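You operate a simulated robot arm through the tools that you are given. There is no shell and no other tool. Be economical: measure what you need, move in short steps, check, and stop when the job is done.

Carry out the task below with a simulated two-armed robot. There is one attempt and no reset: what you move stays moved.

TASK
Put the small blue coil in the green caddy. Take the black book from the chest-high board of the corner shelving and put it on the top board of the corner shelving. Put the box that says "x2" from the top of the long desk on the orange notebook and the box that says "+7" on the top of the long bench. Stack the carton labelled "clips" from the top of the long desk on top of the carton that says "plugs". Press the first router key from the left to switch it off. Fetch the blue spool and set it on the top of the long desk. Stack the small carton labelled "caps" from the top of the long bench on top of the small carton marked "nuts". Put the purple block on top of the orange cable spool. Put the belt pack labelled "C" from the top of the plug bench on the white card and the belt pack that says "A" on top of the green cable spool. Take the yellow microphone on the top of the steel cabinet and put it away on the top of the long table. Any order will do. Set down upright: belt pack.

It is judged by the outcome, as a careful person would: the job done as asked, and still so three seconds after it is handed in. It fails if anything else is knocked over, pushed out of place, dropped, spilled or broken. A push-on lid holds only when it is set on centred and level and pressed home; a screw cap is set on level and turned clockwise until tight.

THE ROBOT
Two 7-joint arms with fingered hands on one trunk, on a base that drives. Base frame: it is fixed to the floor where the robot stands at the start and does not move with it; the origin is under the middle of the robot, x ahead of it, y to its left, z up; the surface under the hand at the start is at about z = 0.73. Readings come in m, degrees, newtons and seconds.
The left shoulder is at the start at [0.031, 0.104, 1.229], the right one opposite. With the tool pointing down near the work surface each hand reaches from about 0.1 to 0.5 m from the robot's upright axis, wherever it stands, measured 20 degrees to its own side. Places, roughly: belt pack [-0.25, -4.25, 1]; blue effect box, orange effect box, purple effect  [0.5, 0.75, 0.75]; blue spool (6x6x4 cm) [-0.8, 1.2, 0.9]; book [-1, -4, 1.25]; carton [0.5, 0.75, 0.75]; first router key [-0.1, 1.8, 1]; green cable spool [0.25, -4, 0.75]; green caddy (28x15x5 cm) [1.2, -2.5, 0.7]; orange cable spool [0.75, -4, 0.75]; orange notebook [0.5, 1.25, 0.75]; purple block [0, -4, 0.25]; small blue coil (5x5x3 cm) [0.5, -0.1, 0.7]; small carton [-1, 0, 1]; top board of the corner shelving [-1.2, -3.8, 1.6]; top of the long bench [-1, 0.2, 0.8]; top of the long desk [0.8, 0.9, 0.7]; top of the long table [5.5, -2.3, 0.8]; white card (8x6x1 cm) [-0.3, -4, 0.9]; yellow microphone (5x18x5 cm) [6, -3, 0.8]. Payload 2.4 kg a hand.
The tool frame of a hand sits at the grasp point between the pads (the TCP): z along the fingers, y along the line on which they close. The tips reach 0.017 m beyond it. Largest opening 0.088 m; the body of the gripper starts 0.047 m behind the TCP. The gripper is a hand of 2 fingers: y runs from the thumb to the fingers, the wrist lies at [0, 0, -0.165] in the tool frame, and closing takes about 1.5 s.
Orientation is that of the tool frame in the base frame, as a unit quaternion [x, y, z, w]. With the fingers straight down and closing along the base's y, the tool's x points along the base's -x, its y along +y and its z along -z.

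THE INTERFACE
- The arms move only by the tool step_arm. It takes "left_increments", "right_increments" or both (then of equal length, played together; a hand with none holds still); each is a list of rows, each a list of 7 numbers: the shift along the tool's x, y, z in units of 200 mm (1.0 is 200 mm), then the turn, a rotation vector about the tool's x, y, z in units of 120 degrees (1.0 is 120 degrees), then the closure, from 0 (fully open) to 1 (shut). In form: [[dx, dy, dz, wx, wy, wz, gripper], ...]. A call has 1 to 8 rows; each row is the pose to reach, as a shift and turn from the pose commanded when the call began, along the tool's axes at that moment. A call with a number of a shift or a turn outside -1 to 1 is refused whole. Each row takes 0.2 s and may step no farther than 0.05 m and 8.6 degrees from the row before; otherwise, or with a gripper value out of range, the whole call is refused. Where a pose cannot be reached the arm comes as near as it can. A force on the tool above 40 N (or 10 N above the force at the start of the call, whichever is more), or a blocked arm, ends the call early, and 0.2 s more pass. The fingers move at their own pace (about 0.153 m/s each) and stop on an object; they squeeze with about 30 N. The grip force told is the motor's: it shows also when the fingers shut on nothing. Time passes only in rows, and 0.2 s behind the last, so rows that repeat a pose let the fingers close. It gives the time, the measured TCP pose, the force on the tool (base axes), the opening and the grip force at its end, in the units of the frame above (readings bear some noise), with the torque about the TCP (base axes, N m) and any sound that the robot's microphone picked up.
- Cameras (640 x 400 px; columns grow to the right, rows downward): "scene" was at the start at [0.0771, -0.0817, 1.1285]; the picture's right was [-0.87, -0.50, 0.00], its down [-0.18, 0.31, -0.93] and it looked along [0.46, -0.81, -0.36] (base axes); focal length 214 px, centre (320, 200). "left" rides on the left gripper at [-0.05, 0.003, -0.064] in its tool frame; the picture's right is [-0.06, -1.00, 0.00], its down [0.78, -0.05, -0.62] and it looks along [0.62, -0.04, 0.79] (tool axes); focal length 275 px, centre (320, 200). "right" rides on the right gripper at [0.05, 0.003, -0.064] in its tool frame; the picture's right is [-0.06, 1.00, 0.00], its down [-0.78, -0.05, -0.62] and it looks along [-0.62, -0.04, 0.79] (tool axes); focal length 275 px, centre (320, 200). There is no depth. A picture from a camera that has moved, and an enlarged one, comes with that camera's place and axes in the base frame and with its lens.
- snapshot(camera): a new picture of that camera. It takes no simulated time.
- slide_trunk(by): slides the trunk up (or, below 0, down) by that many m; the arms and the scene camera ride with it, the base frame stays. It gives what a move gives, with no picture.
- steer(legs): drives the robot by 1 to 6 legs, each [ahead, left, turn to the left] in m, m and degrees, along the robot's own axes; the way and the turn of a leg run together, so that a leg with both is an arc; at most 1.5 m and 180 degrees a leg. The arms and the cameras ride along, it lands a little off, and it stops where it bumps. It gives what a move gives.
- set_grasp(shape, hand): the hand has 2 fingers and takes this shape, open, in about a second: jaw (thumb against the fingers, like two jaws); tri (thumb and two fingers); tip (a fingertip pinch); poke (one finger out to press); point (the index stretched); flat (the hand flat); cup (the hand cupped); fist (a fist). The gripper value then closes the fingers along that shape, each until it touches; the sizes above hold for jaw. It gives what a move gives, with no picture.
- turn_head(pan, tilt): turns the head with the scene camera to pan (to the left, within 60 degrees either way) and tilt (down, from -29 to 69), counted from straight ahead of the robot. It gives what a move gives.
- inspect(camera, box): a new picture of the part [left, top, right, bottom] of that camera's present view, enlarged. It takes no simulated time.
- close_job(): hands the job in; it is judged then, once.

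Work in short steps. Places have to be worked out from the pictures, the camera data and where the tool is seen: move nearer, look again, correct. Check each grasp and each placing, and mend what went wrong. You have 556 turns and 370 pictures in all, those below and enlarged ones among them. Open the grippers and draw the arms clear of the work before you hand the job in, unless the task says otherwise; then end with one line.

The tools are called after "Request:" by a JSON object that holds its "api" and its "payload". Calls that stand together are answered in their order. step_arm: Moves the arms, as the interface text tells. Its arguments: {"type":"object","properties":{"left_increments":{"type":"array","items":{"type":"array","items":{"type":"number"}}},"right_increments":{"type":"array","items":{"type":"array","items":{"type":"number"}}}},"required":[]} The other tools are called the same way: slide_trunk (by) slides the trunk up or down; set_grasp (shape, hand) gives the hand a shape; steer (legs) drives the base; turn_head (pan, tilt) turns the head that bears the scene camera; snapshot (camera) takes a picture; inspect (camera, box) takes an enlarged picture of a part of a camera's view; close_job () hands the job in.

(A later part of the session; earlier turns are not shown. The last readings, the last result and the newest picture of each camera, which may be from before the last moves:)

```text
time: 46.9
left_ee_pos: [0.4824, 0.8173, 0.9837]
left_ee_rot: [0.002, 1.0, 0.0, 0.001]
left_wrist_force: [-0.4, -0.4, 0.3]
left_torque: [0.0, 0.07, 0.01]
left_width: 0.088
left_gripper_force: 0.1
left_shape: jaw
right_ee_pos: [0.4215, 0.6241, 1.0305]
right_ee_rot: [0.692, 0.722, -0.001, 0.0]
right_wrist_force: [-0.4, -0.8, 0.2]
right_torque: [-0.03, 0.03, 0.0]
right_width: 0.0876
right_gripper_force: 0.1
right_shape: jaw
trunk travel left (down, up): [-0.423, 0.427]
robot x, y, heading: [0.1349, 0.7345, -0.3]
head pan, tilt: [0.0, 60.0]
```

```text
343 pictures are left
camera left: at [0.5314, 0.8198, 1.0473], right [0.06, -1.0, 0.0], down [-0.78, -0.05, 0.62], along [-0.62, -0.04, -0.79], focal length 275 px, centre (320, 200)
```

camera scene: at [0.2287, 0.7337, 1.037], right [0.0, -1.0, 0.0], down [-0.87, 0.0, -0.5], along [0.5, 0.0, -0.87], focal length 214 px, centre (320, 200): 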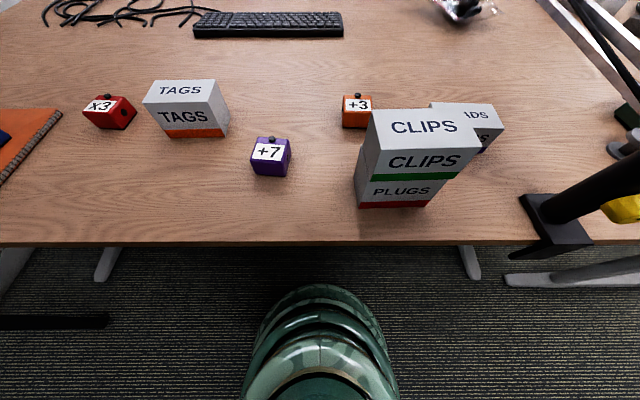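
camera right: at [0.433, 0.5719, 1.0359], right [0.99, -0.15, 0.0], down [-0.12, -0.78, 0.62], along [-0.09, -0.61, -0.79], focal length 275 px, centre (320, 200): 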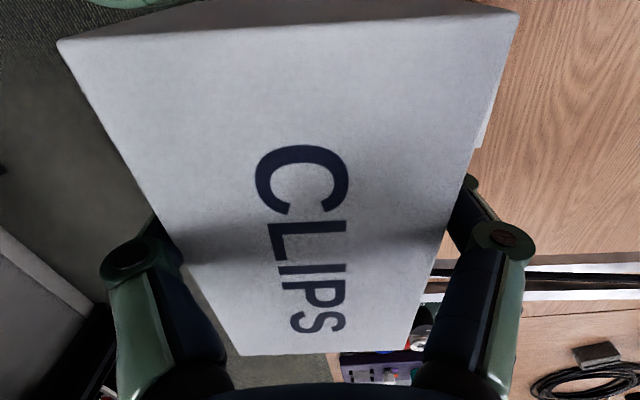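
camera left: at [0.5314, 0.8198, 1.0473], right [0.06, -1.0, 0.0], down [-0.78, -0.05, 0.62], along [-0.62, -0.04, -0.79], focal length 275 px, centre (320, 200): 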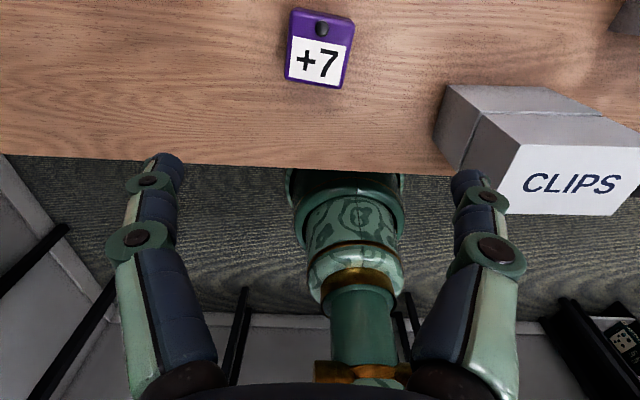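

Centred; yaw ~5°. Descend and grip.

Request:
{"api": "step_arm", "payload": {"left_increments": [[0, 0, 0.25, 0, 0, 0.043, 0], [0, 0, 0.5, 0, 0, 0.043, 0], [0, 0, 0.75, 0, 0, 0.043, 0], [0, 0, 0.95, 0, 0, 0.043, 0]]}}

Request:
{"api": "step_arm", "payload": {"left_increments": [[0, 0, 0.08, 0, 0, 0, 0], [0, 0, 0.165, 0, 0, 0, 0], [0, 0, 0.165, 0, 0, 0, 1], [0, 0, 0.165, 0, 0, 0, 1], [0, 0, 0.165, 0, 0, 0, 1], [0, 0, 0.165, 0, 0, 0, 1]]}}

```text
time: 47.9
left_ee_pos: [0.4838, 0.8164, 0.793]
left_ee_rot: [0.047, 0.999, 0.001, 0.0]
left_wrist_force: [-0.1, -0.2, -0.5]
left_torque: [-0.02, 0.01, 0.0]
left_width: 0.0879
left_gripper_force: 0.1
left_shape: jaw
right_ee_pos: [0.4221, 0.6236, 1.0301]
right_ee_rot: [0.692, 0.722, 0.001, 0.0]
right_wrist_force: [0.1, -0.8, -0.3]
right_torque: [0.0, -0.01, 0.0]
right_width: 0.0878
right_gripper_force: 0.1
right_shape: jaw
trunk travel left (down, up): [-0.423, 0.427]
robot x, y, heading: [0.1293, 0.7334, -0.2]
head pan, tilt: [0.0, 60.0]
```

```text
time: 49.3
left_ee_pos: [0.4835, 0.818, 0.7611]
left_ee_rot: [0.048, 0.999, -0.001, 0.0]
left_wrist_force: [0.1, -0.3, 0.5]
left_torque: [0.0, 0.02, -0.04]
left_width: 0.0521
left_gripper_force: 29.8
left_shape: jaw
right_ee_pos: [0.4222, 0.6239, 1.029]
right_ee_rot: [0.691, 0.722, 0.001, 0.0]
right_wrist_force: [-0.5, -1.1, -0.5]
right_torque: [0.01, 0.0, -0.02]
right_width: 0.0881
right_gripper_force: 0.0
right_shape: jaw
trunk travel left (down, up): [-0.423, 0.427]
robot x, y, heading: [0.1274, 0.7356, -0.1]
head pan, tilt: [0.0, 60.0]
```

Gripped. Lift, back away from the desk, turn left 90° and look at the bench.

Request:
{"api": "step_arm", "payload": {"left_increments": [[0, 0, -0.25, 0, 0, 0, 1], [0, 0, -0.5, 0, 0, 0, 1], [0, 0, -0.75, 0, 0, 0, 1], [0, 0, -1, 0, 0, 0, 1]]}}

Request:
{"api": "step_arm", "payload": {"left_increments": [[0, 0, -0.25, 0, 0, 0, 1], [0, 0, -0.5, 0, 0, 0, 1], [0, 0, -0.75, 0, 0, 0, 1], [0.2, 0.2, -0.75, 0, 0, 0, 1], [0.4, 0.4, -0.75, 0, 0, 0, 1]], "right_increments": [[0, 0, -0.2, 0, 0, 0, 0], [0, 0, -0.4, 0, 0, 0, 0], [0, 0, -0.4, 0, 0, 0, 0], [0, -0.2, -0.4, 0, 0, 0, 0], [0, -0.4, -0.4, 0, 0, 0, 0]]}}

Request:
{"api": "steer", "payload": {"legs": [[-0.25, 0, 0], [0, 0, 90]]}}

Request:
{"api": "turn_head", "payload": {"pan": 55, "tilt": 20}}

Request:
{"api": "snapshot", "payload": {"camera": "scene"}}

```text
time: 50.3
left_ee_pos: [0.4831, 0.8172, 0.9609]
left_ee_rot: [0.047, 0.999, 0.001, 0.0]
left_wrist_force: [-0.6, 0.3, -2.3]
left_torque: [-0.03, -0.03, 0.01]
left_width: 0.0518
left_gripper_force: 30.3
left_shape: jaw
right_ee_pos: [0.422, 0.6239, 1.03]
right_ee_rot: [0.691, 0.722, 0.0, 0.0]
right_wrist_force: [-0.1, -0.1, 0.2]
right_torque: [-0.01, -0.02, -0.02]
right_width: 0.088
right_gripper_force: 0.1
right_shape: jaw
trunk travel left (down, up): [-0.423, 0.427]
robot x, y, heading: [0.1313, 0.7341, -0.5]
head pan, tilt: [0.0, 60.0]
```

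```text
refused: row 4 steps farther than a row can; nothing moved
```

```text
time: 56.0
left_ee_pos: [-0.2001, 1.0889, 0.9598]
left_ee_rot: [-0.674, 0.739, -0.001, 0.0]
left_wrist_force: [1.1, 0.2, -2.1]
left_torque: [-0.01, 0.01, -0.02]
left_width: 0.0518
left_gripper_force: 29.7
left_shape: jaw
right_ee_pos: [-0.0068, 1.0286, 1.0292]
right_ee_rot: [-0.022, 1.0, 0.0, 0.0]
right_wrist_force: [-0.3, -0.1, -1.1]
right_torque: [-0.03, 0.01, -0.01]
right_width: 0.0878
right_gripper_force: 0.0
right_shape: jaw
trunk travel left (down, up): [-0.423, 0.427]
robot x, y, heading: [-0.1137, 0.7363, 89.9]
head pan, tilt: [0.0, 60.0]
```

```text
time: 57.2
left_ee_pos: [-0.2009, 1.0888, 0.9594]
left_ee_rot: [-0.674, 0.739, 0.0, 0.0]
left_wrist_force: [0.7, -0.2, -1.2]
left_torque: [0.01, 0.01, -0.02]
left_width: 0.0516
left_gripper_force: 30.1
left_shape: jaw
right_ee_pos: [-0.0082, 1.0284, 1.0297]
right_ee_rot: [-0.021, 1.0, 0.0, 0.001]
right_wrist_force: [0.0, 0.4, -0.5]
right_torque: [0.02, 0.02, 0.03]
right_width: 0.0878
right_gripper_force: 0.0
right_shape: jaw
trunk travel left (down, up): [-0.423, 0.427]
robot x, y, heading: [-0.1154, 0.7382, 90.0]
head pan, tilt: [55.0, 20.0]
```

```text
342 pictures are left
camera scene: at [-0.1926, 0.8187, 1.0951], right [0.58, 0.82, 0.0], down [0.28, -0.2, -0.94], along [-0.77, 0.54, -0.34], focal length 214 px, centre (320, 200)
```

scene: 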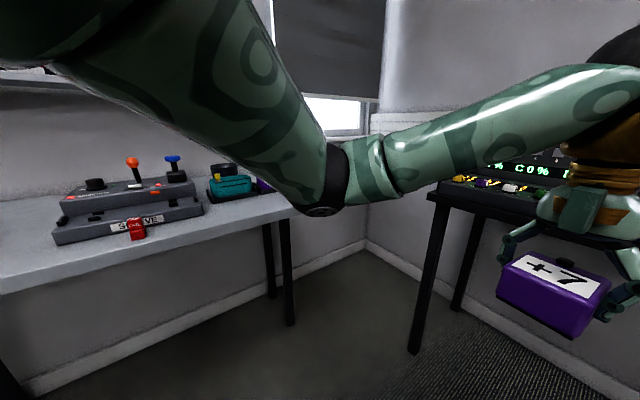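

The arm raise was refused (diagonal too long) but the drive was clear. Raise hands properly then turn another 90° to face the bench.

Request:
{"api": "step_arm", "payload": {"left_increments": [[0, 0, -0.25, 0, 0, 0, 1], [0, 0, -0.5, 0, 0, 0, 1], [0, 0, -0.75, 0, 0, 0, 1]], "right_increments": [[0, 0, -0.2, 0, 0, 0, 0], [0, 0, -0.4, 0, 0, 0, 0], [0, 0, -0.4, 0, 0, 0, 0]]}}

Request:
{"api": "steer", "payload": {"legs": [[0, 0, 90]]}}

Request:
{"api": "turn_head", "payload": {"pan": 30, "tilt": 30}}

Request:
{"api": "snapshot", "payload": {"camera": "scene"}}

Request:
{"api": "turn_head", "payload": {"pan": -45, "tilt": 30}}

Request:
{"api": "snapshot", "payload": {"camera": "scene"}}

```text
time: 58.0
left_ee_pos: [-0.1999, 1.0868, 1.1091]
left_ee_rot: [-0.674, 0.739, -0.001, 0.0]
left_wrist_force: [-0.4, 0.3, -2.1]
left_torque: [0.01, -0.01, 0.03]
left_width: 0.0518
left_gripper_force: 30.2
left_shape: jaw
right_ee_pos: [-0.0081, 1.0284, 1.1092]
right_ee_rot: [-0.022, 1.0, 0.0, -0.001]
right_wrist_force: [0.7, -0.4, 0.1]
right_torque: [0.01, -0.05, -0.03]
right_width: 0.0879
right_gripper_force: 0.1
right_shape: jaw
trunk travel left (down, up): [-0.423, 0.427]
robot x, y, heading: [-0.1156, 0.738, 89.8]
head pan, tilt: [55.0, 20.0]
```

```text
time: 62.2
left_ee_pos: [-0.4698, 0.6571, 1.1093]
left_ee_rot: [0.999, -0.049, -0.001, -0.001]
left_wrist_force: [-0.4, -0.6, -1.7]
left_torque: [0.03, 0.0, 0.01]
left_width: 0.0516
left_gripper_force: 30.2
left_shape: jaw
right_ee_pos: [-0.4098, 0.849, 1.1097]
right_ee_rot: [0.721, -0.693, 0.0, 0.0]
right_wrist_force: [-0.4, -0.3, 0.5]
right_torque: [0.0, 0.03, 0.0]
right_width: 0.0878
right_gripper_force: 0.0
right_shape: jaw
trunk travel left (down, up): [-0.423, 0.427]
robot x, y, heading: [-0.118, 0.7384, 179.6]
head pan, tilt: [55.0, 20.0]
```

```text
time: 63.1
left_ee_pos: [-0.4698, 0.6561, 1.1093]
left_ee_rot: [0.999, -0.049, -0.001, 0.0]
left_wrist_force: [0.2, 0.5, -2.2]
left_torque: [0.03, -0.02, 0.01]
left_width: 0.0516
left_gripper_force: 30.1
left_shape: jaw
right_ee_pos: [-0.4099, 0.8479, 1.1089]
right_ee_rot: [0.721, -0.693, 0.001, 0.0]
right_wrist_force: [0.1, -1.0, 0.0]
right_torque: [-0.03, 0.02, -0.04]
right_width: 0.0878
right_gripper_force: 0.0
right_shape: jaw
trunk travel left (down, up): [-0.423, 0.427]
robot x, y, heading: [-0.1199, 0.7336, 179.5]
head pan, tilt: [30.0, 30.0]
```

```text
341 pictures are left
camera scene: at [-0.2249, 0.6909, 1.0791], right [-0.49, 0.87, 0.0], down [0.43, 0.25, -0.87], along [-0.75, -0.43, -0.5], focal length 214 px, centre (320, 200)
```

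scene: 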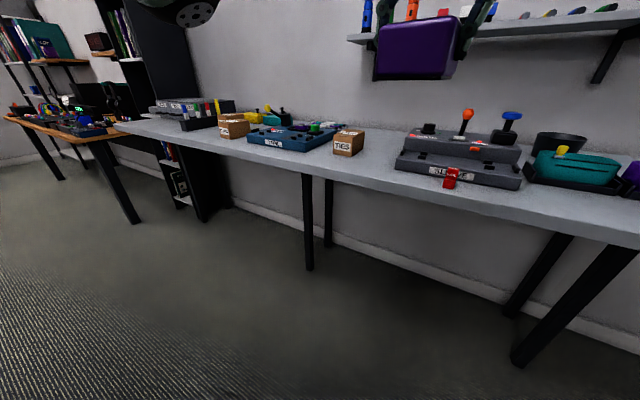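

```text
time: 64.6
left_ee_pos: [-0.4687, 0.6577, 1.1091]
left_ee_rot: [0.999, -0.049, 0.0, 0.0]
left_wrist_force: [0.8, -1.2, -2.3]
left_torque: [0.0, 0.01, 0.01]
left_width: 0.052
left_gripper_force: 29.3
left_shape: jaw
right_ee_pos: [-0.4104, 0.8484, 1.1099]
right_ee_rot: [0.72, -0.694, 0.0, 0.0]
right_wrist_force: [0.0, 0.6, -0.7]
right_torque: [0.0, 0.0, -0.01]
right_width: 0.0878
right_gripper_force: 0.0
right_shape: jaw
trunk travel left (down, up): [-0.423, 0.427]
robot x, y, heading: [-0.1181, 0.7375, 179.8]
head pan, tilt: [-45.0, 30.0]
```

```text
340 pictures are left
camera scene: at [-0.2097, 0.8, 1.0791], right [0.71, 0.7, 0.0], down [0.35, -0.36, -0.87], along [-0.61, 0.62, -0.5], focal length 214 px, centre (320, 200)
```

scene: 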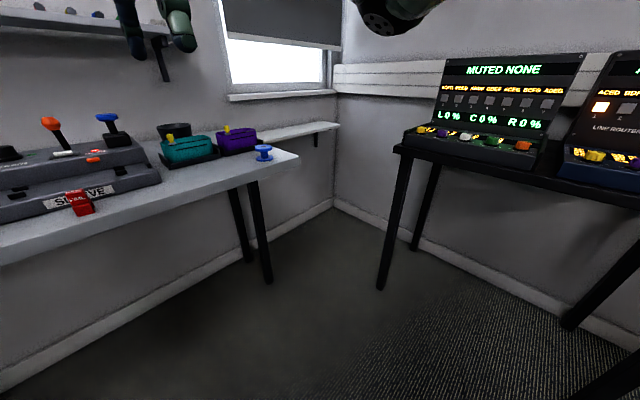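

Bench edge ≈ x −0.82. The blue spool is at ≈(−0.92,1.22). Drive closer and look down for free space for +7.

Request:
{"api": "steer", "payload": {"legs": [[0.28, 0.1, 0]]}}

Request:
{"api": "turn_head", "payload": {"pan": 25, "tilt": 40}}

Request:
{"api": "snapshot", "payload": {"camera": "scene"}}

Request:
{"api": "snapshot", "payload": {"camera": "right"}}

```text
time: 66.6
left_ee_pos: [-0.75, 0.5595, 1.1095]
left_ee_rot: [0.999, -0.05, 0.0, -0.001]
left_wrist_force: [-0.3, -0.3, -1.0]
left_torque: [-0.01, 0.0, -0.02]
left_width: 0.0517
left_gripper_force: 30.4
left_shape: jaw
right_ee_pos: [-0.6917, 0.7524, 1.1086]
right_ee_rot: [0.72, -0.694, 0.001, -0.001]
right_wrist_force: [0.6, -0.8, 0.3]
right_torque: [0.04, -0.03, 0.02]
right_width: 0.0883
right_gripper_force: 0.0
right_shape: jaw
trunk travel left (down, up): [-0.423, 0.427]
robot x, y, heading: [-0.399, 0.6396, 179.7]
head pan, tilt: [-45.0, 30.0]
```

```text
time: 68.0
left_ee_pos: [-0.7493, 0.5603, 1.1094]
left_ee_rot: [0.999, -0.051, 0.0, 0.001]
left_wrist_force: [0.7, 1.3, -1.3]
left_torque: [0.03, -0.01, 0.03]
left_width: 0.052
left_gripper_force: 29.8
left_shape: jaw
right_ee_pos: [-0.6908, 0.7526, 1.1097]
right_ee_rot: [0.72, -0.694, 0.0, 0.0]
right_wrist_force: [-0.1, -0.6, -0.7]
right_torque: [-0.02, 0.0, 0.02]
right_width: 0.0879
right_gripper_force: 0.1
right_shape: jaw
trunk travel left (down, up): [-0.423, 0.427]
robot x, y, heading: [-0.3981, 0.6391, 179.5]
head pan, tilt: [25.0, 40.0]
```

```text
339 pictures are left
camera scene: at [-0.5038, 0.6031, 1.0637], right [-0.41, 0.91, 0.0], down [0.59, 0.27, -0.77], along [-0.7, -0.32, -0.64], focal length 214 px, centre (320, 200)
```

scene: 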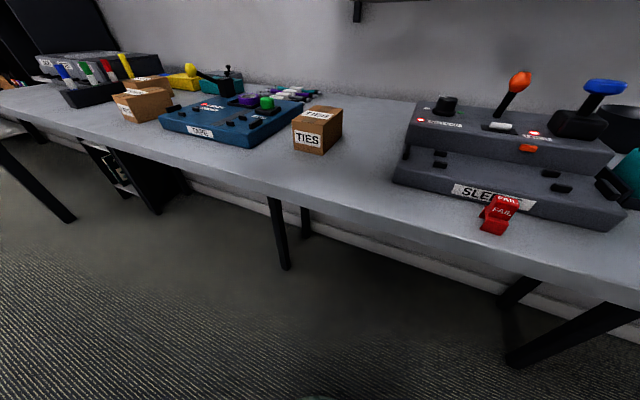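

```text
338 pictures are left
camera right: at [-0.6911, 0.7017, 1.1735], right [-1.0, 0.03, 0.0], down [0.02, 0.78, 0.62], along [0.02, 0.62, -0.79], focal length 275 px, centre (320, 200)
```

right: 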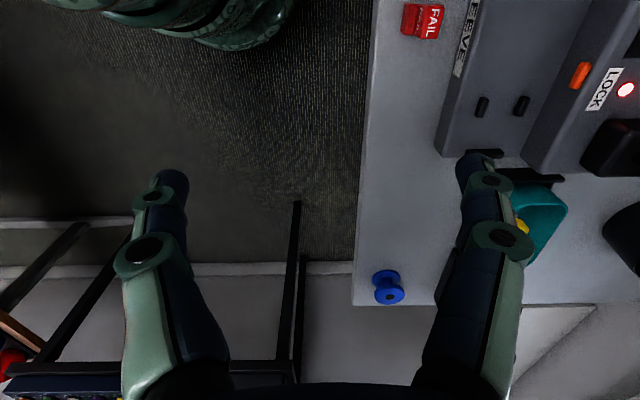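

Free spot ≈ (−0.93,0.49) on the bench between TIES and the sleeve device. Drive 0.12 ahead and bring +7 over it.

Request:
{"api": "steer", "payload": {"legs": [[0.12, 0, 0]]}}

Request:
{"api": "step_arm", "payload": {"left_increments": [[-0.13, 0.19, 0, 0, 0, 0, 1], [-0.26, 0.38, 0, 0, 0, 0, 1], [-0.26, 0.38, 0.25, 0, 0, 0, 1], [-0.26, 0.38, 0.5, 0, 0, 0, 1]]}}

Request:
{"api": "snapshot", "payload": {"camera": "left"}}

Request:
{"api": "snapshot", "payload": {"camera": "scene"}}

```text
time: 69.2
left_ee_pos: [-0.8713, 0.5605, 1.109]
left_ee_rot: [0.999, -0.051, 0.0, 0.0]
left_wrist_force: [-0.3, 0.1, -1.6]
left_torque: [0.01, 0.0, -0.01]
left_width: 0.0519
left_gripper_force: 29.7
left_shape: jaw
right_ee_pos: [-0.8115, 0.7528, 1.1083]
right_ee_rot: [0.72, -0.694, 0.001, 0.0]
right_wrist_force: [0.5, -0.5, 1.1]
right_torque: [0.03, -0.01, -0.02]
right_width: 0.0878
right_gripper_force: 0.0
right_shape: jaw
trunk travel left (down, up): [-0.423, 0.427]
robot x, y, heading: [-0.517, 0.6424, 179.2]
head pan, tilt: [25.0, 40.0]
```

```text
time: 70.2
left_ee_pos: [-0.9315, 0.4919, 1.0082]
left_ee_rot: [0.999, -0.05, 0.0, 0.0]
left_wrist_force: [1.1, 0.3, -1.2]
left_torque: [0.0, -0.03, -0.01]
left_width: 0.052
left_gripper_force: 29.6
left_shape: jaw
right_ee_pos: [-0.8109, 0.7539, 1.1092]
right_ee_rot: [0.72, -0.694, -0.001, 0.0]
right_wrist_force: [0.2, -0.1, 0.6]
right_torque: [-0.03, -0.02, 0.01]
right_width: 0.0877
right_gripper_force: 0.0
right_shape: jaw
trunk travel left (down, up): [-0.423, 0.427]
robot x, y, heading: [-0.5199, 0.6424, 179.5]
head pan, tilt: [25.0, 40.0]
```

```text
337 pictures are left
camera left: at [-0.9814, 0.4933, 1.0718], right [0.04, 1.0, 0.0], down [0.79, -0.03, 0.62], along [0.62, -0.02, -0.79], focal length 275 px, centre (320, 200)
```

left: 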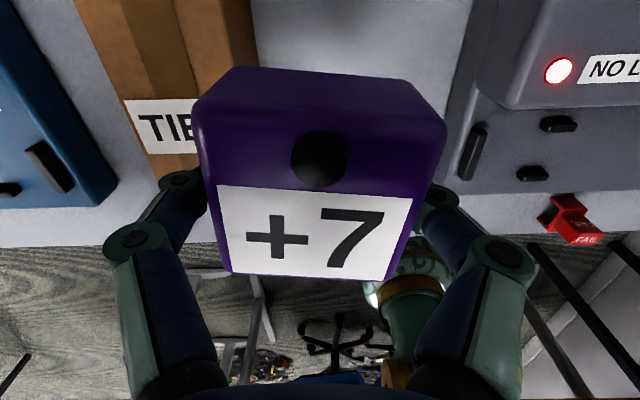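

```text
336 pictures are left
camera scene: at [-0.6243, 0.6043, 1.0637], right [-0.41, 0.91, 0.0], down [0.59, 0.27, -0.77], along [-0.7, -0.32, -0.64], focal length 214 px, centre (320, 200)
```

scene: 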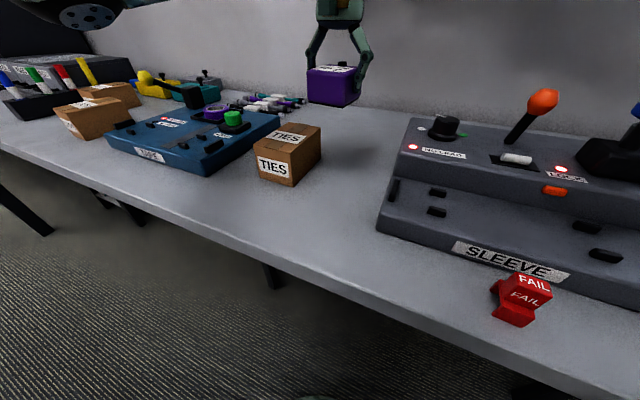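

Gap is clear. Lower towards the bench.

Request:
{"api": "step_arm", "payload": {"left_increments": [[0, 0, 0.2, 0, 0, 0, 1], [0, 0, 0.4, 0, 0, 0, 1], [0, 0, 0.6, 0, 0, 0, 1], [0, 0, 0.7, 0, 0, 0, 1], [0, 0, 0.75, 0, 0, 0, 1]]}}

Request:
{"api": "inspect", "payload": {"camera": "scene", "box": [240, 80, 480, 230]}}

```text
time: 71.5
left_ee_pos: [-0.9302, 0.4924, 0.865]
left_ee_rot: [0.999, -0.051, -0.006, -0.001]
left_wrist_force: [7.1, -0.8, 25.1]
left_torque: [-0.16, -0.04, 0.06]
left_width: 0.0466
left_gripper_force: 29.6
left_shape: jaw
right_ee_pos: [-0.8093, 0.7535, 1.1098]
right_ee_rot: [0.719, -0.695, -0.001, 0.001]
right_wrist_force: [0.9, 0.4, 0.2]
right_torque: [-0.01, -0.01, 0.02]
right_width: 0.0879
right_gripper_force: 0.0
right_shape: jaw
trunk travel left (down, up): [-0.423, 0.427]
robot x, y, heading: [-0.5184, 0.6418, 179.3]
head pan, tilt: [25.0, 40.0]
stopped in row 5 (left hand): the force on the tool passed its limit at 47 N (the readings are from after the stop); the commanded pose is now the measured one
```

```text
2.67 times, centred on (360, 155) of scene
camera zoom: at [-0.6221, 0.6047, 1.0641], right [-0.41, 0.91, 0.0], down [0.58, 0.27, -0.77], along [-0.7, -0.32, -0.64], focal length 572 px, centre (213, 320)
```

zoom: 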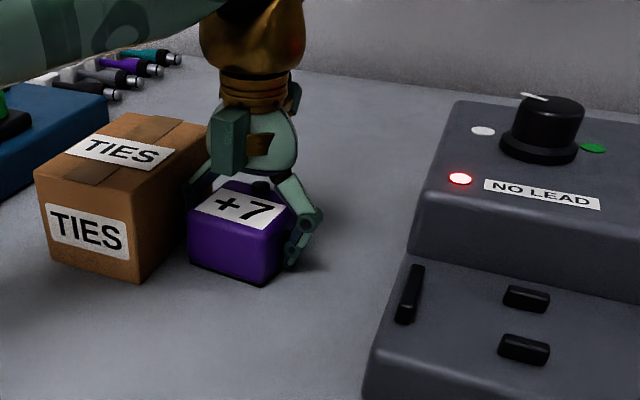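

The bench is at z≈0.835; box is down, close to the TIES carton. Release with a partial opening to avoid touching it.

Request:
{"api": "step_arm", "payload": {"left_increments": [[0, 0, -0.015, 0, 0, 0, 1], [0, 0, -0.015, 0, 0, 0, 0.3], [0, 0, -0.015, 0, 0, 0, 0.3], [0, 0, -0.015, 0, 0, 0, 0.3], [0, 0, -0.1, 0, 0, 0, 0.3], [0, 0, -0.3, 0, 0, 0, 0.3], [0, 0, -0.5, 0, 0, 0, 0.3], [0, 0, -0.75, 0, 0, 0, 0]]}}

Request:
{"api": "snapshot", "payload": {"camera": "scene"}}

```text
time: 73.3
left_ee_pos: [-0.9283, 0.4921, 1.0132]
left_ee_rot: [0.999, -0.051, -0.003, 0.0]
left_wrist_force: [-0.4, 0.2, -0.4]
left_torque: [0.01, 0.0, -0.02]
left_width: 0.0882
left_gripper_force: 0.0
left_shape: jaw
right_ee_pos: [-0.8109, 0.7544, 1.109]
right_ee_rot: [0.72, -0.694, 0.0, 0.0]
right_wrist_force: [-0.6, 0.8, 0.1]
right_torque: [0.0, 0.01, -0.04]
right_width: 0.088
right_gripper_force: 0.1
right_shape: jaw
trunk travel left (down, up): [-0.423, 0.427]
robot x, y, heading: [-0.5192, 0.6418, 179.5]
head pan, tilt: [25.0, 40.0]
```

```text
334 pictures are left
camera scene: at [-0.624, 0.6045, 1.0638], right [-0.41, 0.91, 0.0], down [0.59, 0.27, -0.77], along [-0.7, -0.32, -0.64], focal length 214 px, centre (320, 200)
```

scene: 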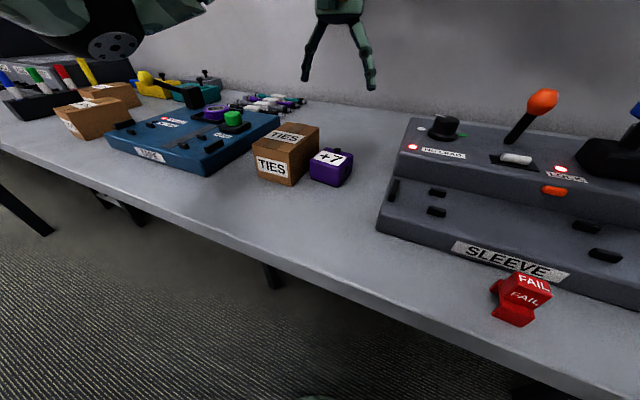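

+7 done. Raise the left hand and move along the bench to the cartons.

Request:
{"api": "step_arm", "payload": {"left_increments": [[0.2, 0, -0.15, 0, 0, 0, 0], [0.4, 0, -0.3, 0, 0, 0, 0], [0.55, 0, -0.5, 0, 0, 0, 0]]}}

Request:
{"api": "steer", "payload": {"legs": [[-0.1, 0, 0], [0, 0.45, 0]]}}

Request:
{"api": "snapshot", "payload": {"camera": "scene"}}

```text
time: 74.1
left_ee_pos: [-0.818, 0.4811, 1.1118]
left_ee_rot: [0.999, -0.051, -0.002, -0.001]
left_wrist_force: [1.7, 0.5, 0.1]
left_torque: [-0.03, -0.04, -0.02]
left_width: 0.0878
left_gripper_force: 0.1
left_shape: jaw
right_ee_pos: [-0.8108, 0.7526, 1.1095]
right_ee_rot: [0.719, -0.695, 0.0, 0.0]
right_wrist_force: [0.8, 0.8, 0.4]
right_torque: [-0.02, 0.0, -0.01]
right_width: 0.088
right_gripper_force: 0.1
right_shape: jaw
trunk travel left (down, up): [-0.423, 0.427]
robot x, y, heading: [-0.5183, 0.6423, 179.4]
head pan, tilt: [25.0, 40.0]
```

```text
time: 77.5
left_ee_pos: [-0.7224, 0.0312, 1.1105]
left_ee_rot: [0.999, -0.051, -0.003, -0.001]
left_wrist_force: [0.0, 0.3, 0.3]
left_torque: [0.02, 0.02, 0.01]
left_width: 0.0877
left_gripper_force: 0.0
left_shape: jaw
right_ee_pos: [-0.7138, 0.3043, 1.1093]
right_ee_rot: [0.72, -0.694, -0.001, 0.0]
right_wrist_force: [-0.5, 1.4, -0.5]
right_torque: [0.01, 0.0, -0.02]
right_width: 0.0881
right_gripper_force: 0.0
right_shape: jaw
trunk travel left (down, up): [-0.423, 0.427]
robot x, y, heading: [-0.4247, 0.189, 179.2]
head pan, tilt: [25.0, 40.0]
```

```text
333 pictures are left
camera scene: at [-0.5285, 0.1555, 1.0637], right [-0.41, 0.91, 0.0], down [0.59, 0.27, -0.77], along [-0.7, -0.32, -0.64], focal length 214 px, centre (320, 200)
```

scene: 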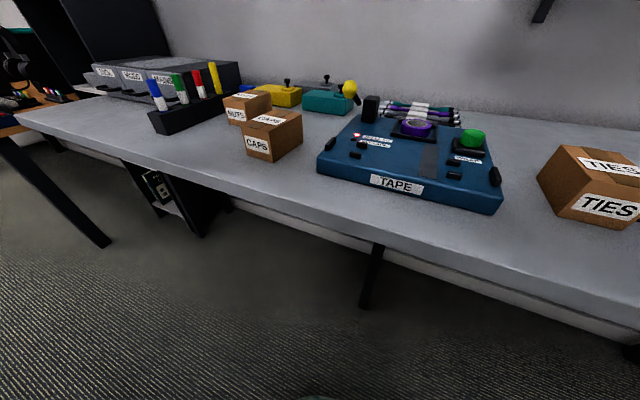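

Caps and nuts cartons are further on. Move 0.25 more and look.

Request:
{"api": "steer", "payload": {"legs": [[0, 0.25, 0], [0.1, 0, 0]]}}

Request:
{"api": "inspect", "payload": {"camera": "scene", "box": [200, 50, 440, 200]}}

Request:
{"api": "snapshot", "payload": {"camera": "left"}}

```text
time: 80.1
left_ee_pos: [-0.8261, -0.2134, 1.112]
left_ee_rot: [0.999, -0.052, -0.003, 0.0]
left_wrist_force: [0.5, 0.0, 0.6]
left_torque: [-0.01, 0.03, 0.0]
left_width: 0.088
left_gripper_force: 0.0
left_shape: jaw
right_ee_pos: [-0.8168, 0.0598, 1.1092]
right_ee_rot: [0.719, -0.695, 0.0, -0.001]
right_wrist_force: [0.5, 0.5, 0.3]
right_torque: [-0.03, 0.01, -0.03]
right_width: 0.0878
right_gripper_force: 0.1
right_shape: jaw
trunk travel left (down, up): [-0.423, 0.427]
robot x, y, heading: [-0.524, -0.0545, 179.5]
head pan, tilt: [25.0, 40.0]
```

```text
2.67 times, centred on (320, 125) of scene
camera zoom: at [-0.6311, -0.0899, 1.0636], right [-0.41, 0.91, 0.0], down [0.59, 0.26, -0.77], along [-0.7, -0.32, -0.64], focal length 572 px, centre (320, 400)
```

zoom: 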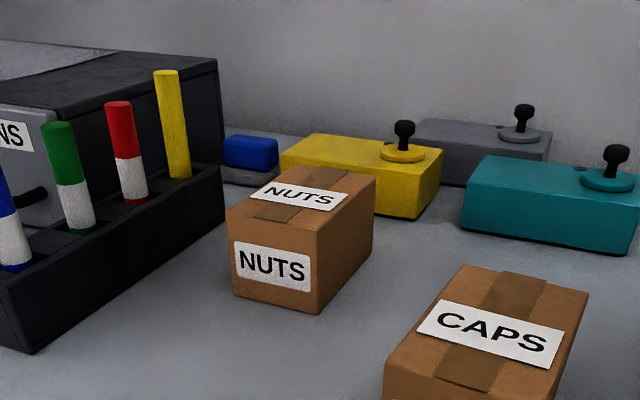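

```text
331 pictures are left
camera left: at [-0.8766, -0.2116, 1.1748], right [0.04, 1.0, 0.0], down [0.79, -0.03, 0.61], along [0.61, -0.02, -0.79], focal length 275 px, centre (320, 200)
```

left: 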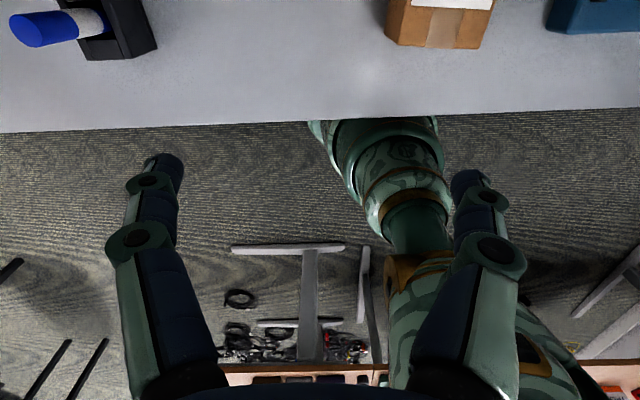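

Caps centre ≈ (−0.908,−0.112), nuts centre ≈ (−1.034,−0.292), tops z≈0.90. Bring the left hand above caps.

Request:
{"api": "step_arm", "payload": {"left_increments": [[-0.15, -0.15, 0, 0, 0, 0, 0], [-0.3, -0.3, 0, 0, 0, 0, 0], [-0.46, -0.46, 0, 0, 0, 0, 0], [-0.46, -0.46, 0.15, 0, 0, 0, 0], [-0.46, -0.46, 0.3, 0, 0, 0, 0]], "right_increments": [[-0.17, 0, 0, 0, 0, 0, 0], [-0.34, 0, 0, 0, 0, 0, 0], [-0.5, 0, 0, 0, 0, 0, 0], [-0.5, 0, 0, 0, 0, 0, 0], [-0.5, 0, 0, 0, 0, 0, 0]]}}

Request:
{"api": "snapshot", "payload": {"camera": "left"}}

Request:
{"api": "turn_head", "payload": {"pan": 5, "tilt": 50}}

Request:
{"api": "snapshot", "payload": {"camera": "scene"}}

```text
time: 81.3
left_ee_pos: [-0.9088, -0.1125, 1.0507]
left_ee_rot: [0.999, -0.051, -0.004, -0.001]
left_wrist_force: [0.0, 0.7, 0.9]
left_torque: [0.0, -0.03, -0.01]
left_width: 0.0878
left_gripper_force: 0.1
left_shape: jaw
right_ee_pos: [-0.8193, 0.1584, 1.1081]
right_ee_rot: [0.72, -0.694, -0.001, 0.0]
right_wrist_force: [-0.8, 1.1, 0.1]
right_torque: [0.03, 0.0, -0.03]
right_width: 0.0878
right_gripper_force: 0.1
right_shape: jaw
trunk travel left (down, up): [-0.423, 0.427]
robot x, y, heading: [-0.5288, -0.0551, 179.2]
head pan, tilt: [25.0, 40.0]
```

```text
330 pictures are left
camera left: at [-0.9588, -0.1109, 1.1154], right [0.04, 1.0, 0.0], down [0.79, -0.03, 0.61], along [0.61, -0.02, -0.79], focal length 275 px, centre (320, 200)
```

left: 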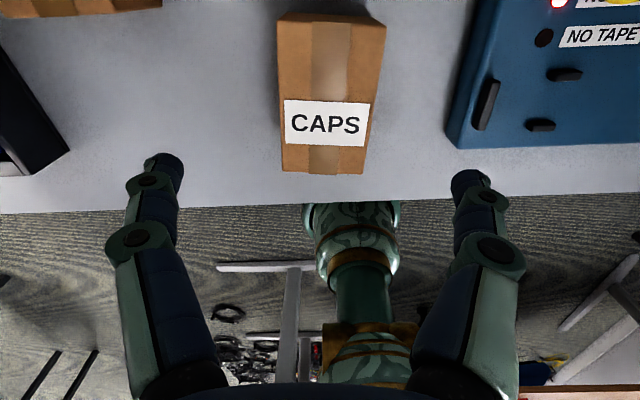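

```text
time: 82.1
left_ee_pos: [-0.9086, -0.1127, 1.0521]
left_ee_rot: [0.999, -0.051, -0.004, -0.002]
left_wrist_force: [-0.5, 0.3, 0.1]
left_torque: [0.05, 0.0, 0.0]
left_width: 0.0876
left_gripper_force: 0.0
left_shape: jaw
right_ee_pos: [-0.8194, 0.1589, 1.1092]
right_ee_rot: [0.719, -0.695, 0.0, -0.001]
right_wrist_force: [-0.6, -0.7, 0.1]
right_torque: [0.0, 0.0, -0.02]
right_width: 0.0882
right_gripper_force: 0.0
right_shape: jaw
trunk travel left (down, up): [-0.423, 0.427]
robot x, y, heading: [-0.5256, -0.0519, 179.4]
head pan, tilt: [5.0, 50.0]
```

```text
329 pictures are left
camera scene: at [-0.6299, -0.0607, 1.0496], right [-0.08, 1.0, 0.0], down [0.76, 0.06, -0.64], along [-0.64, -0.05, -0.77], focal length 214 px, centre (320, 200)
```

scene: 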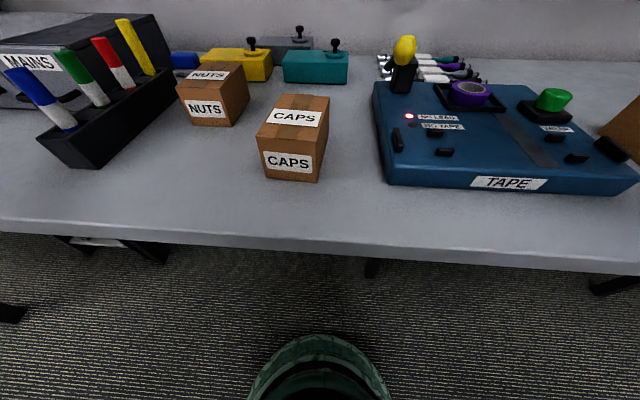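

Caps centre ≈ (−0.888,−0.11), width ~7 cm, aligned with the hand. Descend in stages.

Request:
{"api": "step_arm", "payload": {"left_increments": [[0.1, -0.025, 0.2, 0, 0, 0, 0], [0.1, -0.025, 0.4, 0, 0, 0, 0], [0.1, -0.025, 0.6, 0, 0, 0, 0]]}}

Request:
{"api": "snapshot", "payload": {"camera": "left"}}

```text
time: 82.9
left_ee_pos: [-0.8884, -0.108, 0.9322]
left_ee_rot: [0.999, -0.052, -0.004, -0.002]
left_wrist_force: [0.0, 0.3, 0.2]
left_torque: [0.02, -0.01, 0.04]
left_width: 0.088
left_gripper_force: 0.1
left_shape: jaw
right_ee_pos: [-0.8194, 0.1586, 1.1086]
right_ee_rot: [0.719, -0.695, 0.001, 0.0]
right_wrist_force: [-0.1, 0.7, 0.8]
right_torque: [-0.02, -0.03, 0.01]
right_width: 0.088
right_gripper_force: 0.1
right_shape: jaw
trunk travel left (down, up): [-0.423, 0.427]
robot x, y, heading: [-0.5251, -0.0498, 179.3]
head pan, tilt: [5.0, 50.0]
```

```text
328 pictures are left
camera left: at [-0.9393, -0.1066, 0.9957], right [0.04, 1.0, 0.0], down [0.79, -0.03, 0.61], along [0.61, -0.02, -0.79], focal length 275 px, centre (320, 200)
```

left: 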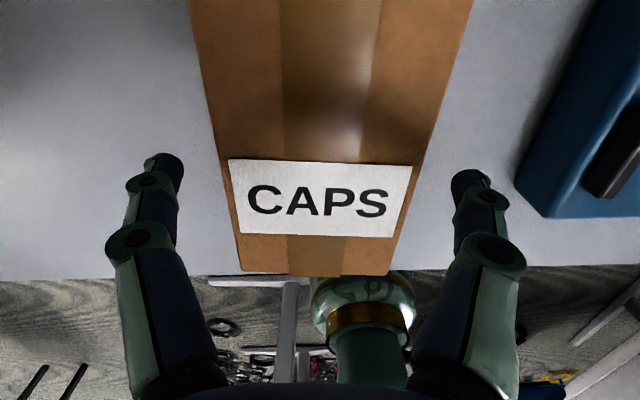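

Centred. Descend and close.

Request:
{"api": "step_arm", "payload": {"left_increments": [[0, 0, 0.15, 0, 0, 0, 0], [0, 0, 0.3, 0, 0, 0, 0], [0, 0, 0.3, 0, 0, 0, 1], [0, 0, 0.3, 0, 0, 0, 1], [0, 0, 0.3, 0, 0, 0, 1]]}}

Request:
{"api": "step_arm", "payload": {"left_increments": [[0, 0, -0.2, 0, 0, 0, 1], [0, 0, -0.4, 0, 0, 0, 1], [0, 0, -0.65, 0, 0, 0, 1], [0, 0, -0.9, 0, 0, 0, 1]]}}

Request:
{"api": "snapshot", "payload": {"camera": "left"}}

Request:
{"api": "turn_head", "payload": {"pan": 30, "tilt": 42}}

Request:
{"api": "snapshot", "payload": {"camera": "scene"}}

```text
time: 83.5
left_ee_pos: [-0.891, -0.1051, 0.8859]
left_ee_rot: [0.999, -0.052, -0.013, -0.007]
left_wrist_force: [8.4, -0.8, 34.9]
left_torque: [-0.42, 0.23, 0.12]
left_width: 0.0584
left_gripper_force: 22.2
left_shape: jaw
right_ee_pos: [-0.8181, 0.1593, 1.1101]
right_ee_rot: [0.72, -0.694, -0.001, 0.0]
right_wrist_force: [-0.4, 0.4, -0.1]
right_torque: [0.02, -0.03, 0.02]
right_width: 0.0878
right_gripper_force: 0.1
right_shape: jaw
trunk travel left (down, up): [-0.423, 0.427]
robot x, y, heading: [-0.5234, -0.052, 179.6]
head pan, tilt: [5.0, 50.0]
stopped in row 3 (left hand): the force on the tool passed its limit at 60 N (the readings are from after the stop); the commanded pose is now the measured one
```

```text
time: 84.5
left_ee_pos: [-0.8888, -0.1087, 1.0619]
left_ee_rot: [0.999, -0.052, -0.008, -0.004]
left_wrist_force: [0.1, 0.1, -0.7]
left_torque: [-0.01, -0.01, -0.04]
left_width: 0.058
left_gripper_force: 30.0
left_shape: jaw
right_ee_pos: [-0.8186, 0.1589, 1.1094]
right_ee_rot: [0.719, -0.695, 0.0, 0.0]
right_wrist_force: [0.2, 0.4, 0.1]
right_torque: [0.02, 0.04, -0.01]
right_width: 0.0877
right_gripper_force: 0.1
right_shape: jaw
trunk travel left (down, up): [-0.423, 0.427]
robot x, y, heading: [-0.5246, -0.0563, 179.2]
head pan, tilt: [5.0, 50.0]
```

```text
327 pictures are left
camera left: at [-0.9383, -0.1073, 1.126], right [0.04, 1.0, 0.01], down [0.8, -0.04, 0.6], along [0.6, -0.02, -0.8], focal length 275 px, centre (320, 200)
```

left: 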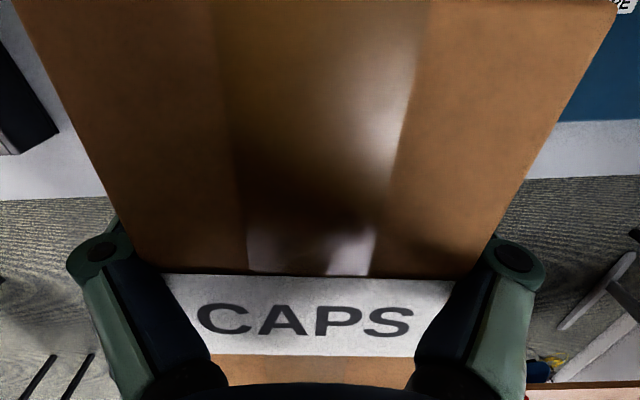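

```text
time: 85.4
left_ee_pos: [-0.89, -0.1076, 1.0624]
left_ee_rot: [0.999, -0.053, -0.009, -0.004]
left_wrist_force: [0.3, -0.4, -1.1]
left_torque: [0.0, 0.02, 0.03]
left_width: 0.0578
left_gripper_force: 30.4
left_shape: jaw
right_ee_pos: [-0.819, 0.1585, 1.1091]
right_ee_rot: [0.719, -0.695, -0.001, 0.0]
right_wrist_force: [0.4, -0.7, 1.2]
right_torque: [0.0, -0.01, 0.02]
right_width: 0.0876
right_gripper_force: 0.1
right_shape: jaw
trunk travel left (down, up): [-0.423, 0.427]
robot x, y, heading: [-0.5251, -0.0515, 179.2]
head pan, tilt: [30.0, 42.0]
```

```text
326 pictures are left
camera scene: at [-0.6261, -0.0958, 1.0608], right [-0.49, 0.87, 0.0], down [0.58, 0.33, -0.74], along [-0.65, -0.36, -0.67], focal length 214 px, centre (320, 200)
```

scene: 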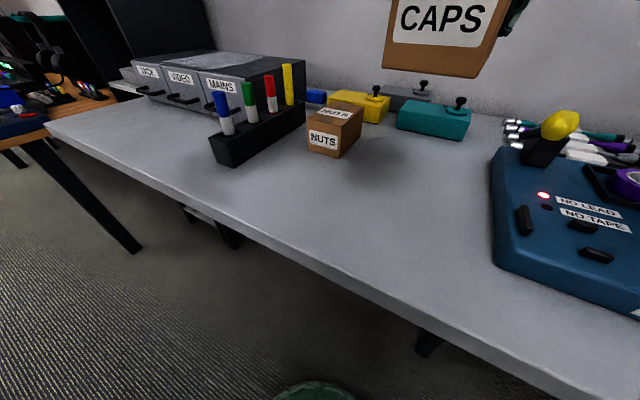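

The palm met the carton top but the grip holds (5.8 cm). Raise the trunk a bit, move so nuts is in front, and measure it from the new viewpoint.

Request:
{"api": "slide_trunk", "payload": {"by": 0.06}}

Request:
{"api": "steer", "payload": {"legs": [[0, 0.13, 0], [0.06, 0, 0]]}}

Request:
{"api": "turn_head", "payload": {"pan": 20, "tilt": 50}}

Request:
{"api": "inspect", "payload": {"camera": "scene", "box": [200, 50, 440, 200]}}

```text
time: 86.4
left_ee_pos: [-0.8892, -0.1078, 1.122]
left_ee_rot: [0.999, -0.052, -0.01, -0.004]
left_wrist_force: [-0.4, 0.3, -1.5]
left_torque: [0.05, -0.01, -0.02]
left_width: 0.058
left_gripper_force: 30.3
left_shape: jaw
right_ee_pos: [-0.8201, 0.1579, 1.1692]
right_ee_rot: [0.72, -0.694, 0.001, -0.001]
right_wrist_force: [0.5, -0.4, 0.2]
right_torque: [0.0, -0.03, -0.03]
right_width: 0.0878
right_gripper_force: 0.0
right_shape: jaw
trunk travel left (down, up): [-0.483, 0.367]
robot x, y, heading: [-0.5245, -0.0543, 179.2]
head pan, tilt: [30.0, 42.0]
```

```text
time: 88.3
left_ee_pos: [-0.9518, -0.2378, 1.121]
left_ee_rot: [0.999, -0.051, -0.009, -0.005]
left_wrist_force: [0.0, -0.2, -0.7]
left_torque: [0.0, -0.02, -0.01]
left_width: 0.0578
left_gripper_force: 30.5
left_shape: jaw
right_ee_pos: [-0.8831, 0.0285, 1.1696]
right_ee_rot: [0.719, -0.695, 0.0, 0.0]
right_wrist_force: [0.0, 0.0, -0.3]
right_torque: [0.01, 0.01, -0.01]
right_width: 0.0877
right_gripper_force: 0.1
right_shape: jaw
trunk travel left (down, up): [-0.483, 0.367]
robot x, y, heading: [-0.5889, -0.1846, 179.6]
head pan, tilt: [30.0, 42.0]
```

```text
time: 89.0
left_ee_pos: [-0.9515, -0.2382, 1.1227]
left_ee_rot: [0.999, -0.05, -0.009, -0.006]
left_wrist_force: [0.5, 0.2, -2.2]
left_torque: [0.01, -0.02, 0.05]
left_width: 0.0579
left_gripper_force: 30.1
left_shape: jaw
right_ee_pos: [-0.8825, 0.0282, 1.1698]
right_ee_rot: [0.72, -0.694, 0.0, 0.0]
right_wrist_force: [0.7, -0.8, 0.1]
right_torque: [-0.01, 0.01, 0.02]
right_width: 0.0879
right_gripper_force: 0.2
right_shape: jaw
trunk travel left (down, up): [-0.483, 0.367]
robot x, y, heading: [-0.5873, -0.1869, 179.2]
head pan, tilt: [20.0, 50.0]
```

```text
2.67 times, centred on (320, 125) of scene
camera zoom: at [-0.6871, -0.2102, 1.11], right [-0.33, 0.94, 0.0], down [0.72, 0.25, -0.64], along [-0.61, -0.21, -0.77], focal length 572 px, centre (320, 400)
```

zoom: 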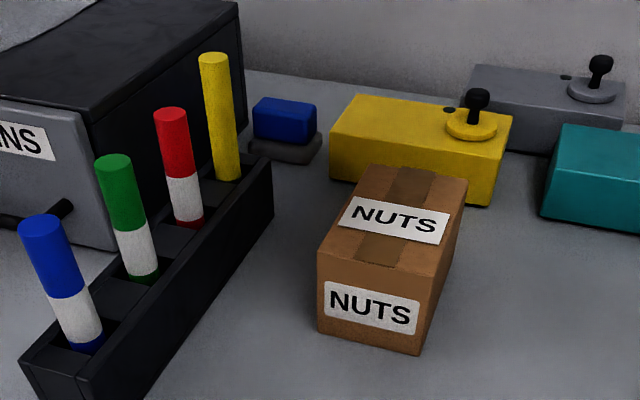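

By triangulation the bench is z≈0.85, nuts top z≈0.91, centre (−1.005,−0.27), yaw 0. Bring caps over it to just above.

Request:
{"api": "step_arm", "payload": {"left_increments": [[-0.14, 0.09, 0, 0, 0, -0.025, 1], [-0.275, 0.188, 0, 0, 0, -0.049, 1], [-0.275, 0.188, 0.2, 0, 0, -0.049, 1], [-0.275, 0.188, 0.4, 0, 0, -0.049, 1], [-0.275, 0.188, 0.6, 0, 0, -0.049, 1], [-0.275, 0.188, 0.77, 0, 0, -0.049, 1]]}}

Request:
{"api": "inspect", "payload": {"camera": "scene", "box": [200, 50, 440, 200]}}

```text
time: 90.4
left_ee_pos: [-1.0138, -0.2677, 0.9685]
left_ee_rot: [1.0, -0.001, -0.009, -0.006]
left_wrist_force: [0.7, -0.8, -1.8]
left_torque: [0.0, 0.01, 0.01]
left_width: 0.0581
left_gripper_force: 30.2
left_shape: jaw
right_ee_pos: [-0.8827, 0.0291, 1.1693]
right_ee_rot: [0.719, -0.695, 0.001, 0.0]
right_wrist_force: [-0.1, 0.4, 1.0]
right_torque: [0.0, -0.02, -0.01]
right_width: 0.0878
right_gripper_force: 0.0
right_shape: jaw
trunk travel left (down, up): [-0.483, 0.367]
robot x, y, heading: [-0.5835, -0.1855, 179.5]
head pan, tilt: [20.0, 50.0]
```

```text
2.67 times, centred on (320, 125) of scene
camera zoom: at [-0.687, -0.2101, 1.1099], right [-0.33, 0.94, 0.0], down [0.72, 0.25, -0.64], along [-0.61, -0.21, -0.77], focal length 572 px, centre (320, 400)
```

zoom: 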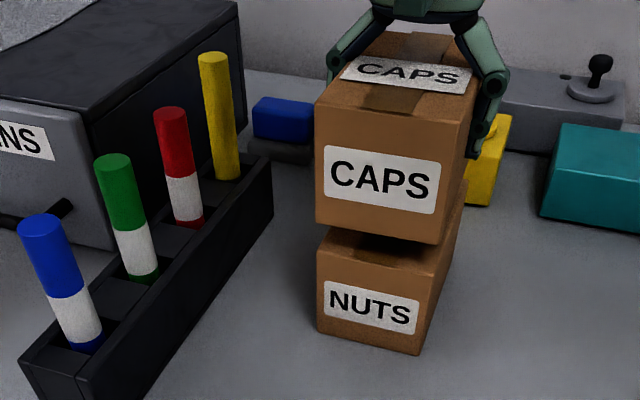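

Well aligned. Lower to contact with tiny correction.

Request:
{"api": "step_arm", "payload": {"left_increments": [[-0.02, 0.012, 0.04, 0, 0, 0, 1], [-0.02, 0.012, 0.07, 0, 0, 0, 1], [-0.02, 0.012, 0.09, 0, 0, 0, 1], [-0.02, 0.012, 0.105, 0, 0, 0, 1]]}}

Request:
{"api": "inspect", "payload": {"camera": "scene", "box": [200, 50, 440, 200]}}

```text
time: 91.4
left_ee_pos: [-1.0174, -0.2713, 0.95]
left_ee_rot: [1.0, 0.0, -0.011, -0.007]
left_wrist_force: [-0.1, -1.4, 26.1]
left_torque: [-0.13, 0.04, -0.02]
left_width: 0.0564
left_gripper_force: 30.4
left_shape: jaw
right_ee_pos: [-0.8799, 0.0289, 1.1712]
right_ee_rot: [0.719, -0.695, 0.0, 0.0]
right_wrist_force: [0.5, -0.1, -0.6]
right_torque: [0.03, 0.02, 0.0]
right_width: 0.088
right_gripper_force: 0.0
right_shape: jaw
trunk travel left (down, up): [-0.483, 0.367]
robot x, y, heading: [-0.5868, -0.1862, 179.1]
head pan, tilt: [20.0, 50.0]
```

```text
2.67 times, centred on (320, 125) of scene
camera zoom: at [-0.6856, -0.21, 1.1105], right [-0.33, 0.94, 0.0], down [0.72, 0.25, -0.64], along [-0.61, -0.21, -0.77], focal length 572 px, centre (320, 400)
```

zoom: 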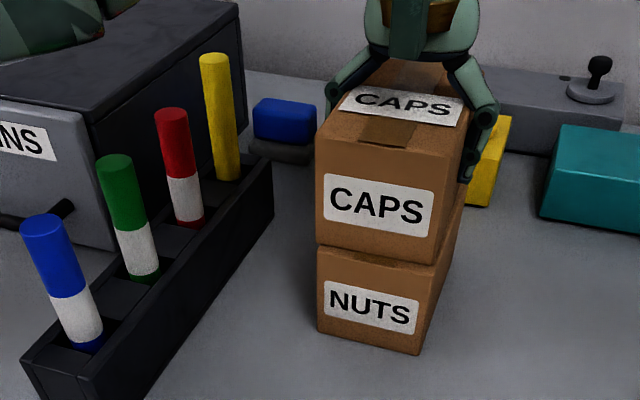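

Excellent. Release and lift.

Request:
{"api": "step_arm", "payload": {"left_increments": [[0, 0, -0.01, 0, 0, 0, 0.6], [0, 0, -0.01, 0, 0, 0, 0.1], [0, 0, -0.01, 0, 0, 0, 0.1], [0, 0, -0.15, 0, 0, 0, 0.1], [0, 0, -0.35, 0, 0, 0, 0.1], [0, 0, -0.6, 0, 0, 0, 0], [0, 0, -0.85, 0, 0, 0, 0]]}}

Request:
{"api": "inspect", "payload": {"camera": "scene", "box": [200, 50, 440, 200]}}

```text
time: 93.0
left_ee_pos: [-1.0136, -0.2719, 1.1179]
left_ee_rot: [1.0, 0.0, -0.008, -0.005]
left_wrist_force: [-0.4, -0.5, 0.0]
left_torque: [-0.03, -0.01, -0.02]
left_width: 0.0878
left_gripper_force: 0.1
left_shape: jaw
right_ee_pos: [-0.8819, 0.0281, 1.1705]
right_ee_rot: [0.719, -0.695, 0.0, 0.0]
right_wrist_force: [-1.0, 0.1, 0.0]
right_torque: [0.04, 0.0, 0.04]
right_width: 0.0878
right_gripper_force: 0.1
right_shape: jaw
trunk travel left (down, up): [-0.483, 0.367]
robot x, y, heading: [-0.5883, -0.1852, 179.3]
head pan, tilt: [20.0, 50.0]
```

```text
2.67 times, centred on (320, 125) of scene
camera zoom: at [-0.6869, -0.2102, 1.1099], right [-0.33, 0.94, 0.0], down [0.72, 0.25, -0.64], along [-0.61, -0.21, -0.77], focal length 572 px, centre (320, 400)
```

zoom: 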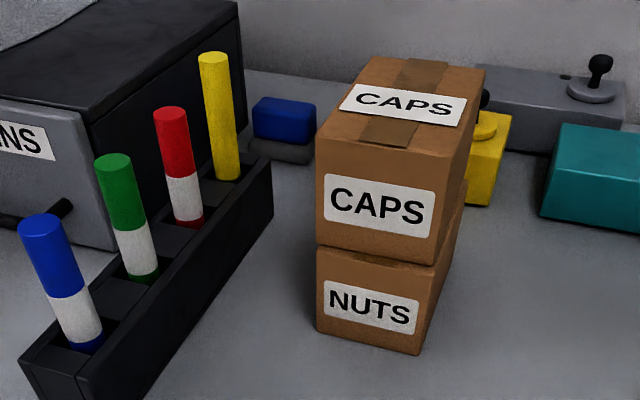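

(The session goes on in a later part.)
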